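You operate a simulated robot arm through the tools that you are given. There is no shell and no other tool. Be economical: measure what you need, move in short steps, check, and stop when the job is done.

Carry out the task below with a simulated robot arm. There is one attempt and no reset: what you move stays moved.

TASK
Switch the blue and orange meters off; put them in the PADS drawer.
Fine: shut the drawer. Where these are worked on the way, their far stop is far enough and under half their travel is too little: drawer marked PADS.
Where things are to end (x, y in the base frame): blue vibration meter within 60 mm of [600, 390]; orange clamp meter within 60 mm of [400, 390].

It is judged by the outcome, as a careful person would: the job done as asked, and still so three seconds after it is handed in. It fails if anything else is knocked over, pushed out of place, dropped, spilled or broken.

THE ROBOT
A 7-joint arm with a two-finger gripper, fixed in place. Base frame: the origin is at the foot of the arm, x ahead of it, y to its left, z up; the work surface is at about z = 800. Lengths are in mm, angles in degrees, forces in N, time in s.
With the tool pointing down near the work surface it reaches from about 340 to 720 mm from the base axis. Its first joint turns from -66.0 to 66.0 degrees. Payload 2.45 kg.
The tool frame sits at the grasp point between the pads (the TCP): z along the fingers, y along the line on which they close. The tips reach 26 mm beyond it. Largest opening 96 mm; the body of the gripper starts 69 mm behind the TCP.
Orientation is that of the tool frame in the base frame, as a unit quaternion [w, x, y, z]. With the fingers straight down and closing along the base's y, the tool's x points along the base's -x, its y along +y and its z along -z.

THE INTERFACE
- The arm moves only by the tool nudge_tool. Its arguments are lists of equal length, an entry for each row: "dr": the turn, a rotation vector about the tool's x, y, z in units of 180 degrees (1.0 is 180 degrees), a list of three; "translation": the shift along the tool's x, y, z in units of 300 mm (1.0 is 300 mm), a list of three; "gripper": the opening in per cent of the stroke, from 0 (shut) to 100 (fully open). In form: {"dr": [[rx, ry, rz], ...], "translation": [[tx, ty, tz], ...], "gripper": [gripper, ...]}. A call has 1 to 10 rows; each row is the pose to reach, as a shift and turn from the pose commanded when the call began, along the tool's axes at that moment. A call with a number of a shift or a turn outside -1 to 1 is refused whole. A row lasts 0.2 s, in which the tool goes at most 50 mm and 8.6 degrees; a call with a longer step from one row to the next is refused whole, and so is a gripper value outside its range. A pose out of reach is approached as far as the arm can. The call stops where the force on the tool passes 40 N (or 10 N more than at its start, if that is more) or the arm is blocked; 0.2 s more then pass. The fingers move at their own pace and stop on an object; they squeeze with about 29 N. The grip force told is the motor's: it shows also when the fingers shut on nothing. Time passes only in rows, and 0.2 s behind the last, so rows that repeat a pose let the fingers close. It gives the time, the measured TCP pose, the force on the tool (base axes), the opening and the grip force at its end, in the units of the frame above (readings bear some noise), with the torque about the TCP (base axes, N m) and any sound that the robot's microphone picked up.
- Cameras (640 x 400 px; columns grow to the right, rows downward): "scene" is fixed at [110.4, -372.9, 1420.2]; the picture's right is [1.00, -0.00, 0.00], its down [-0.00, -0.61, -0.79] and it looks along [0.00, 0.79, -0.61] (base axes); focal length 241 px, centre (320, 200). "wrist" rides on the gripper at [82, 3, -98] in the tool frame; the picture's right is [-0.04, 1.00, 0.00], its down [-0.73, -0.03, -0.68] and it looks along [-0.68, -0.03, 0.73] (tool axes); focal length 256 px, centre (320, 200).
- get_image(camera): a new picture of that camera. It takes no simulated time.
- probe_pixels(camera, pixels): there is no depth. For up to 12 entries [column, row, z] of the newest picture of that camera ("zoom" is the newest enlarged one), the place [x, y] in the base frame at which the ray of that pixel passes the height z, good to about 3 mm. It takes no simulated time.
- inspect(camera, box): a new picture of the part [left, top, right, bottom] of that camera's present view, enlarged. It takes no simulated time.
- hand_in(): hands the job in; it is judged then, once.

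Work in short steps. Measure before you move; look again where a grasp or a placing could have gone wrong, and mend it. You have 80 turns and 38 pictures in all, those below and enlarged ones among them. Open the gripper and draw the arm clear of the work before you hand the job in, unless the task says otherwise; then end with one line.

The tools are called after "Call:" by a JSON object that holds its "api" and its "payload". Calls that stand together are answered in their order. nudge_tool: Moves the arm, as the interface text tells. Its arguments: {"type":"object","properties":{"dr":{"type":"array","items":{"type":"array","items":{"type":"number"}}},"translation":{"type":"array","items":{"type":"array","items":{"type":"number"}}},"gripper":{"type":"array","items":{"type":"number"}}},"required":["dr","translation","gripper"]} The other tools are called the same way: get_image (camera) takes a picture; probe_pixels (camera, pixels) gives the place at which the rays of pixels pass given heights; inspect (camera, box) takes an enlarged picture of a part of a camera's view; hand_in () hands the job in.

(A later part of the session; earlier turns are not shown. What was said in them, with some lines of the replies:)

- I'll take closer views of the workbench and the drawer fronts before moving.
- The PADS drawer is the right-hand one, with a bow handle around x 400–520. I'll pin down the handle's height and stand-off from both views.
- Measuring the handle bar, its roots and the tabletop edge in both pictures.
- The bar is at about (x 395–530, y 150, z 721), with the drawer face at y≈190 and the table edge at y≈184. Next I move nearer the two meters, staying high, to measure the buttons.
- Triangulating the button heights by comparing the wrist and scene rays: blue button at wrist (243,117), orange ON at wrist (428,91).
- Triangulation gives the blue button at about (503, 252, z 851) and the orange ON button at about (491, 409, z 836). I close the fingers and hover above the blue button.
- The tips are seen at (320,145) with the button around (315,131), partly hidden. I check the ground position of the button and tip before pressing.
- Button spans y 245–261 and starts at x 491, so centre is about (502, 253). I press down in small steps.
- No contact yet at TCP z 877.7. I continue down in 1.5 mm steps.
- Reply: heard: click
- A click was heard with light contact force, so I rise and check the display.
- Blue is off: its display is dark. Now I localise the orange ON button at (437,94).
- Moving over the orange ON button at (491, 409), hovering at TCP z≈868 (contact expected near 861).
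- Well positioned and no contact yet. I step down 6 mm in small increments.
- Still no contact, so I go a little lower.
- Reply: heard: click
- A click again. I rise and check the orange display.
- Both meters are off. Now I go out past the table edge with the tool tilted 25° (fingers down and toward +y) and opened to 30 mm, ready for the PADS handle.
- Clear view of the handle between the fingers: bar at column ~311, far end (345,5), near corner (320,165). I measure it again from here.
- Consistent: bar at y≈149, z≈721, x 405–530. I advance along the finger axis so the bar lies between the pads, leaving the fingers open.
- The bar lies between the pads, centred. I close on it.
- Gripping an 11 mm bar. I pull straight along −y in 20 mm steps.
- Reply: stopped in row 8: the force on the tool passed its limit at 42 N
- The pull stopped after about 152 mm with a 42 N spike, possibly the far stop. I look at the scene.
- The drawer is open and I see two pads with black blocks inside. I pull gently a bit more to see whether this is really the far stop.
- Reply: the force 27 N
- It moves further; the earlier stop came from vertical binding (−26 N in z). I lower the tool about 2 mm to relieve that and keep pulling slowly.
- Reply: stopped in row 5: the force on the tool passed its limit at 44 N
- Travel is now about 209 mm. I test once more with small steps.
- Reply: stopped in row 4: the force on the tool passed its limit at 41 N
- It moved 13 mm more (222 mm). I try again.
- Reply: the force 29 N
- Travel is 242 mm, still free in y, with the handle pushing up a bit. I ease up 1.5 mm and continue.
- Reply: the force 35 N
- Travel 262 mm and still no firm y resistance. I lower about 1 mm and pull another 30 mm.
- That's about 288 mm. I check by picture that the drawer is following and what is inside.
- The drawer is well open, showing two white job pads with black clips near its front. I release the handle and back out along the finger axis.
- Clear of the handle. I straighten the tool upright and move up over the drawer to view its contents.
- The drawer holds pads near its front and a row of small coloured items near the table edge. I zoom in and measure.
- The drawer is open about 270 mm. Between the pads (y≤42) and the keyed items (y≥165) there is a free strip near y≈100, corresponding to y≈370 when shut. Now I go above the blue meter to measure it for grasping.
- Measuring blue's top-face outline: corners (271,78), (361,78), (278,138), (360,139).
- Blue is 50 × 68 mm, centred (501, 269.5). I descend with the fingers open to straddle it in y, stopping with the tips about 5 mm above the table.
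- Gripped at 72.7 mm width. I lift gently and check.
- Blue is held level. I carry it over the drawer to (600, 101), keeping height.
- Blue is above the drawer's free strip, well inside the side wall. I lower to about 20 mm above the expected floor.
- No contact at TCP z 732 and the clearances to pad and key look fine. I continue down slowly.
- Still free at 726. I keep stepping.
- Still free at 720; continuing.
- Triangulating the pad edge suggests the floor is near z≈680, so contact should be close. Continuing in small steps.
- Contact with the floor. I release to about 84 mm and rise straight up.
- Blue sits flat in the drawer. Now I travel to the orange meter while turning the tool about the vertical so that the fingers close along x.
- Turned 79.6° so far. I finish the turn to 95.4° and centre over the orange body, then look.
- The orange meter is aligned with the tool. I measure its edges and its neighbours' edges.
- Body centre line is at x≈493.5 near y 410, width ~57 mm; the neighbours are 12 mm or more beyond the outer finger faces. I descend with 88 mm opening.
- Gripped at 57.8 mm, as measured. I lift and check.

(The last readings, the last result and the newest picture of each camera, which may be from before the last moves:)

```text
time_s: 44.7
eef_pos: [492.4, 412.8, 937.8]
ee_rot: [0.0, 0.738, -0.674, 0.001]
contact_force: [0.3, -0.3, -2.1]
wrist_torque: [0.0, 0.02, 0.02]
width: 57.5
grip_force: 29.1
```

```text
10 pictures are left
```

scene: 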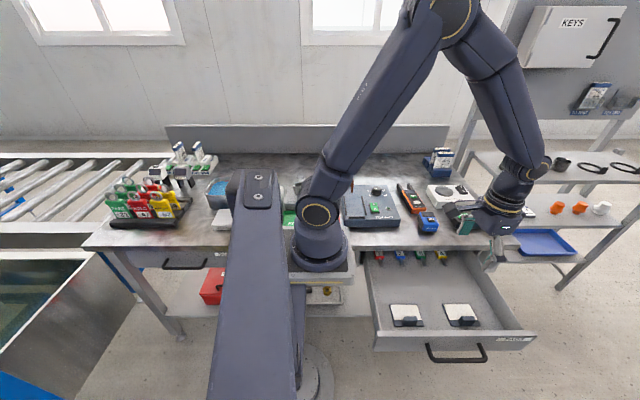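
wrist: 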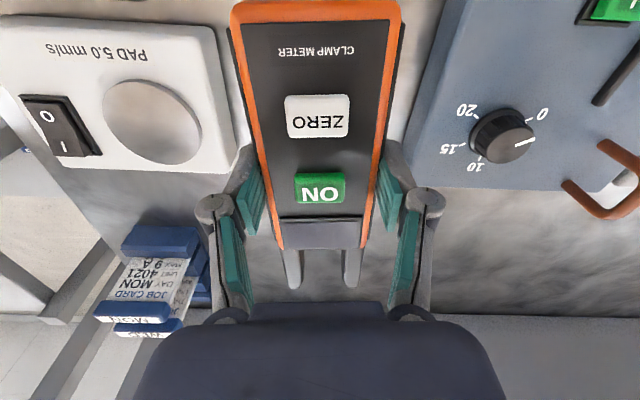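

The orange meter is held level. I carry it toward the drawer while turning back so its jaws end up pointing +x.

Call:
{"api": "nudge_tool", "payload": {"dr": [[0, 0, 0.044], [0, 0, 0.088], [0, 0, 0.132], [0, 0, 0.176], [0, 0, 0.22], [0, 0, 0.264], [0, 0, 0.308], [0, 0, 0.352], [0, 0, 0.396], [0, 0, 0.44]], "translation": [[0.06, 0.02, -0.04], [0.14, 0.05, -0.04], [0.23, 0.09, -0.04], [0.32, 0.13, -0.04], [0.41, 0.17, -0.04], [0.5, 0.21, -0.04], [0.59, 0.25, -0.04], [0.68, 0.28, -0.04], [0.77, 0.31, -0.04], [0.85, 0.34, -0.04]], "gripper": [0, 0, 0, 0, 0, 0, 0, 0, 0, 0]}}

```text
time_s: 46.9
eef_pos: [414.7, 148.4, 951.0]
ee_rot: [0.0, -0.139, 0.99, 0.0]
contact_force: [-0.2, -0.8, -1.8]
wrist_torque: [0.02, 0.0, 0.02]
width: 57.5
grip_force: 29.7
```

Finishing the turn and centring at (400, 101), then a look before lowering.

Call:
{"api": "nudge_tool", "payload": {"dr": [[0, 0, 0.044], [0, 0, 0.089], [0, 0, 0.089], [0, 0, 0.089], [0, 0, 0.089]], "translation": [[0.045, -0.07, 0], [0.091, -0.138, 0], [0.091, -0.138, 0.1], [0.091, -0.138, 0.2], [0.091, -0.138, 0.3]], "gripper": [0, 0, 0, 0, 0]}}

Call:
{"api": "get_image", "payload": {"camera": "wrist"}}

Call:
{"api": "inspect", "payload": {"camera": "scene", "box": [340, 205, 560, 365]}}

```text
time_s: 48.1
eef_pos: [400.8, 100.8, 860.4]
ee_rot: [0.0, 0.0, 1.0, 0.0]
contact_force: [-0.4, 0.5, -1.7]
wrist_torque: [0.0, 0.04, -0.04]
width: 57.6
grip_force: 29.1
```

```text
9 pictures are left
```

wrist: 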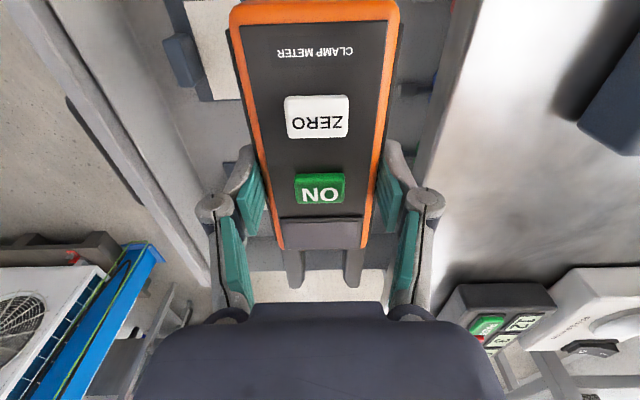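

```text
2.50 times, centred on (450, 285) of scene
```

zoom: 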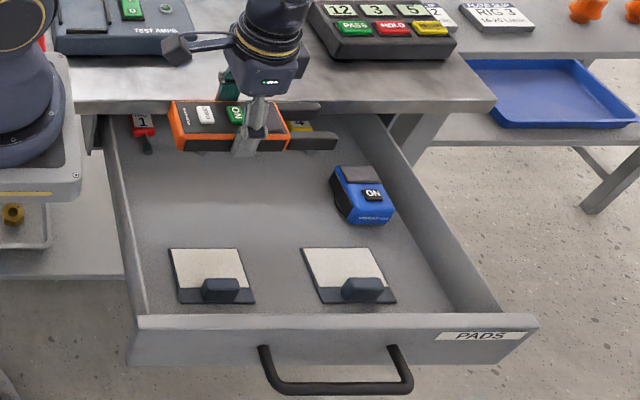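

All clear: the meter is aligned with x and free of the pads, keys and blue meter. I lower to about 14 mm above the floor contact height, then step down.

Call:
{"api": "nudge_tool", "payload": {"dr": [[0, 0, 0], [0, 0, 0], [0, 0, 0], [0, 0, 0], [0, 0, 0]], "translation": [[0, 0, 0.12], [0, 0, 0.24], [0, 0, 0.35], [0, 0, 0.42], [0, 0, 0.46]], "gripper": [0, 0, 0, 0, 0]}}

Call:
{"api": "nudge_tool", "payload": {"dr": [[0, 0, 0], [0, 0, 0], [0, 0, 0], [0, 0, 0]], "translation": [[0, 0, 0.01], [0, 0, 0.02], [0, 0, 0.027], [0, 0, 0.034]], "gripper": [0, 0, 0, 0]}}

```text
time_s: 49.3
eef_pos: [400.3, 102.6, 721.7]
ee_rot: [0.002, -0.001, 1.0, 0.0]
contact_force: [0.3, -1.0, -2.2]
wrist_torque: [0.0, 0.0, -0.02]
width: 57.8
grip_force: 29.1
```

```text
time_s: 50.3
eef_pos: [399.2, 102.4, 711.8]
ee_rot: [0.0, 0.0, 1.0, -0.001]
contact_force: [-0.1, 0.5, -3.1]
wrist_torque: [-0.04, 0.03, 0.0]
width: 57.7
grip_force: 29.4
```

No contact at 712; a few more small steps.

Call:
{"api": "nudge_tool", "payload": {"dr": [[0, 0, 0], [0, 0, 0], [0, 0, 0], [0, 0, 0]], "translation": [[0, 0, 0.004], [0, 0, 0.008], [0, 0, 0.012], [0, 0, 0.015]], "gripper": [0, 0, 0, 0]}}

```text
time_s: 51.3
eef_pos: [400.4, 103.0, 707.1]
ee_rot: [0.0, 0.0, 1.0, 0.0]
contact_force: [-0.5, -0.7, -2.6]
wrist_torque: [0.0, -0.04, -0.01]
width: 57.7
grip_force: 29.6
```

Call:
{"api": "nudge_tool", "payload": {"dr": [[0, 0, 0], [0, 0, 0]], "translation": [[0, 0, 0.004], [0, 0, 0.007]], "gripper": [0, 0]}}

```text
time_s: 51.9
eef_pos: [398.4, 102.1, 705.3]
ee_rot: [0.001, 0.0, 1.0, 0.0]
contact_force: [-1.7, 0.6, 21.5]
wrist_torque: [-0.66, 0.15, 0.0]
width: 57.5
grip_force: 28.5
```

Floor contact reached (21 N). I release to ~75 mm and rise straight up.

Call:
{"api": "nudge_tool", "payload": {"dr": [[0, 0, 0], [0, 0, 0], [0, 0, 0], [0, 0, 0], [0, 0, 0], [0, 0, 0], [0, 0, 0]], "translation": [[0, 0, -0.002], [0, 0, -0.004], [0, 0, -0.05], [0, 0, -0.15], [0, 0, -0.3], [0, 0, -0.45], [0, 0, -0.6]], "gripper": [78, 78, 78, 78, 78, 78, 78]}}

Call:
{"api": "get_image", "payload": {"camera": "wrist"}}

```text
time_s: 53.5
eef_pos: [400.4, 100.9, 887.0]
ee_rot: [0.0, -0.001, 1.0, -0.001]
contact_force: [-0.3, 0.4, 0.1]
wrist_torque: [-0.04, 0.0, -0.01]
width: 74.9
grip_force: 0.2
```

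```text
7 pictures are left
```

wrist: 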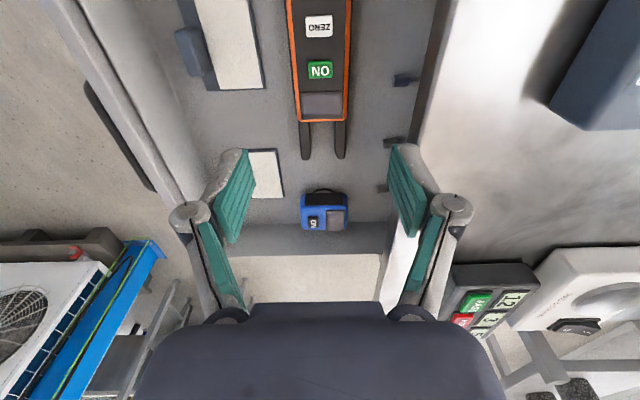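

Both meters lie flat in place. To shut the drawer I'll push its front face with closed fingers tilted 25° (tips leading, so the table lip is cleared). First I go out in front of the drawer.

Call:
{"api": "nudge_tool", "payload": {"dr": [[0, 0, 0], [-0.02, 0, 0], [-0.045, 0, 0], [-0.07, 0, 0], [-0.095, 0, 0], [-0.12, 0, 0], [-0.139, 0, 0], [-0.139, 0, 0]], "translation": [[-0.03, -0.08, -0.1], [-0.07, -0.2, -0.1], [-0.11, -0.32, -0.1], [-0.15, -0.44, -0.1], [-0.19, -0.56, -0.1], [-0.23, -0.68, -0.1], [-0.25, -0.79, -0.1], [-0.26, -0.87, -0.1]], "gripper": [0, 0, 0, 0, 0, 0, 0, 0]}}

Call:
{"api": "get_image", "payload": {"camera": "wrist"}}

```text
time_s: 55.3
eef_pos: [475.9, -158.4, 915.5]
ee_rot: [0.001, -0.001, 0.976, 0.217]
contact_force: [-1.1, -0.4, 0.4]
wrist_torque: [0.02, -0.01, -0.03]
width: 0.0
grip_force: 28.6
```

```text
6 pictures are left
```

wrist: 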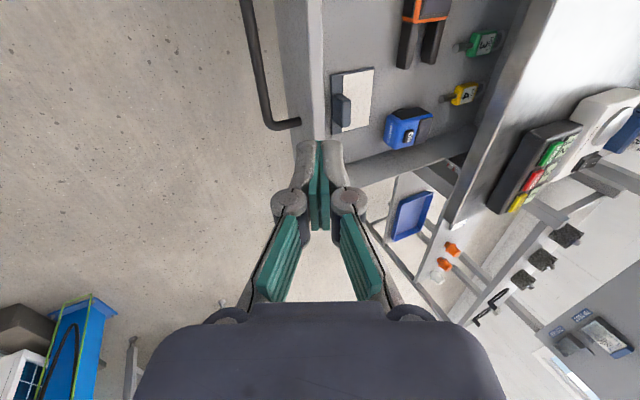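

The drawer's top edge is the light strip at columns 307–322 and the handle bar at ~250–265. I measure both from here.

Call:
{"api": "probe_pixels", "payload": {"camera": "wrist", "pixels": [[308, 60, 768], [322, 60, 768], [256, 60, 721], [300, 122, 721], [290, 110, 675]]}}

```text
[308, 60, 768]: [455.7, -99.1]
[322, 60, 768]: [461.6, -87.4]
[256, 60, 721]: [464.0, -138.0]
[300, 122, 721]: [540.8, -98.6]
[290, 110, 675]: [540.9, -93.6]
```

The face is at y≈−98 and the bar at −138, so travel is ~288 mm and the meters at y≈101 will land near y≈389. I lower to just in front of the face, above the bar.

Call:
{"api": "nudge_tool", "payload": {"dr": [[0, 0, 0], [0, 0, 0], [0, 0, 0], [0, 0, 0]], "translation": [[0, -0.04, 0.11], [0, -0.09, 0.23], [0, -0.14, 0.35], [0, -0.173, 0.45]], "gripper": [0, 0, 0, 0]}}

Call:
{"api": "get_image", "payload": {"camera": "wrist"}}

```text
time_s: 56.3
eef_pos: [479.0, -149.4, 768.3]
ee_rot: [0.001, 0.0, 0.976, 0.217]
contact_force: [-0.1, 0.3, 0.3]
wrist_torque: [0.01, -0.05, 0.02]
width: 0.0
grip_force: 28.9
```

```text
5 pictures are left
```

wrist: 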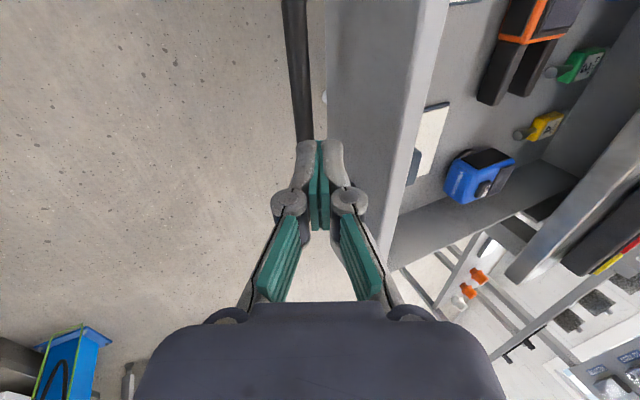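

Tips are just in front of the face with the bar below. I push along +y gently.

Call:
{"api": "nudge_tool", "payload": {"dr": [[0, 0, 0], [0, 0, 0], [0, 0, 0], [0, 0, 0], [0, 0, 0], [0, 0, 0], [0, 0, 0], [0, 0, 0], [0, 0, 0], [0, 0, 0]], "translation": [[0, 0.0362, 0.0169], [0, 0.0664, 0.031], [0, 0.0906, 0.0423], [0, 0.1148, 0.0536], [0, 0.145, 0.0677], [0, 0.1812, 0.0846], [0, 0.2174, 0.1015], [0, 0.2536, 0.1184], [0, 0.2898, 0.1353], [0, 0.326, 0.1522]], "gripper": [0, 0, 0, 0, 0, 0, 0, 0, 0, 0]}}

```text
time_s: 58.5
eef_pos: [477.0, -40.5, 770.7]
ee_rot: [0.0, 0.0, 0.976, 0.216]
contact_force: [-0.2, -0.1, 0.4]
wrist_torque: [-0.01, 0.02, 0.02]
width: 0.0
grip_force: 28.7
```

Almost no force now, so I verify that the drawer is moving with the tips.

Call:
{"api": "get_image", "payload": {"camera": "wrist"}}

```text
4 pictures are left
```

wrist: 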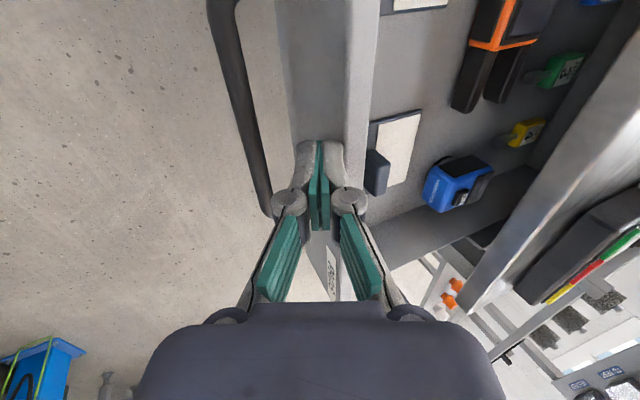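

It is following well. I continue while adding 10° of tilt, so the knuckles will clear the table lip at the end.

Call:
{"api": "nudge_tool", "payload": {"dr": [[-0.02, 0, 0], [-0.04, 0, 0], [-0.056, 0, 0], [-0.056, 0, 0], [-0.056, 0, 0], [-0.056, 0, 0], [-0.056, 0, 0], [-0.056, 0, 0], [-0.056, 0, 0], [-0.056, 0, 0]], "translation": [[0, 0.0307, 0.022], [0, 0.0669, 0.043], [0, 0.1031, 0.064], [0, 0.1424, 0.081], [0, 0.1816, 0.1], [0, 0.2209, 0.118], [0, 0.2602, 0.136], [0, 0.2994, 0.155], [0, 0.3387, 0.173], [0, 0.387, 0.195]], "gripper": [0, 0, 0, 0, 0, 0, 0, 0, 0, 0]}}

```text
time_s: 60.7
eef_pos: [477.0, 89.8, 766.5]
ee_rot: [0.0, 0.0, 0.953, 0.302]
contact_force: [-1.0, -0.3, -0.1]
wrist_torque: [-0.01, -0.01, 0.02]
width: 0.2
grip_force: 28.6
```

TCP at y 89.8 with 35° tilt; about 77 mm remain. I push slowly to the stop.

Call:
{"api": "nudge_tool", "payload": {"dr": [[0, 0, 0], [0, 0, 0], [0, 0, 0], [0, 0, 0], [0, 0, 0], [0, 0, 0], [0, 0, 0], [0, 0, 0], [0, 0, 0], [0, 0, 0]], "translation": [[0, 0.0272, 0.0192], [0, 0.0545, 0.0384], [0, 0.0817, 0.0576], [0, 0.109, 0.0768], [0, 0.136, 0.096], [0, 0.158, 0.111], [0, 0.177, 0.125], [0, 0.193, 0.136], [0, 0.207, 0.146], [0, 0.218, 0.1536]], "gripper": [0, 0, 0, 0, 0, 0, 0, 0, 0, 0]}}

```text
time_s: 62.9
eef_pos: [476.6, 166.1, 766.4]
ee_rot: [0.0, 0.0, 0.954, 0.301]
contact_force: [-5.5, -23.5, 3.2]
wrist_torque: [0.15, 0.01, 0.07]
width: 0.2
grip_force: 28.9
```

A 23 N resistance at y 166, as predicted for fully shut. I back off and look.

Call:
{"api": "nudge_tool", "payload": {"dr": [[0, 0, 0], [0, 0, 0], [0, 0, 0], [0.03, 0, 0], [0.07, 0, 0], [0.11, 0, 0], [0.15, 0, 0], [0.195, 0, 0]], "translation": [[0, -0.03, -0.02], [0, -0.1, -0.1], [0, -0.1, -0.25], [0, -0.05, -0.38], [0, 0.0, -0.5], [0, 0.05, -0.62], [0, 0.1, -0.73], [0, 0.15, -0.84]], "gripper": [0, 0, 20, 40, 60, 80, 100, 100]}}

Call:
{"api": "inspect", "payload": {"camera": "scene", "box": [340, 140, 540, 280]}}

```text
time_s: 64.7
eef_pos: [475.3, 60.2, 997.2]
ee_rot: [0.0, 0.0, 1.0, 0.0]
contact_force: [0.2, 0.0, -0.2]
wrist_torque: [0.01, -0.01, 0.01]
width: 95.8
grip_force: 0.0
```

```text
2.86 times, centred on (440, 210) of scene
```

zoom: 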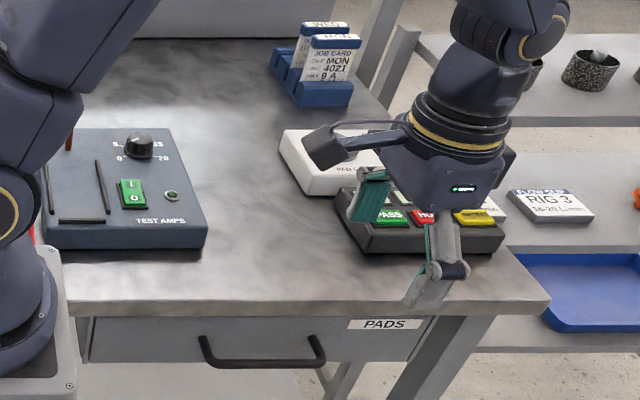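

The handle and front are at exactly the same pixels as at the start (handle 205–325, row ~365), so the drawer is shut. Everything else is unmoved and the arm is clear with the gripper open, so I hand in.

Call:
{"api": "hand_in", "payload": {}}

```text
The job is handed in.
```

I switched the blue and orange meters off, laid them in the PADS drawer at about [603, 388] and [400, 390], and shut the drawer; the job is handed in.
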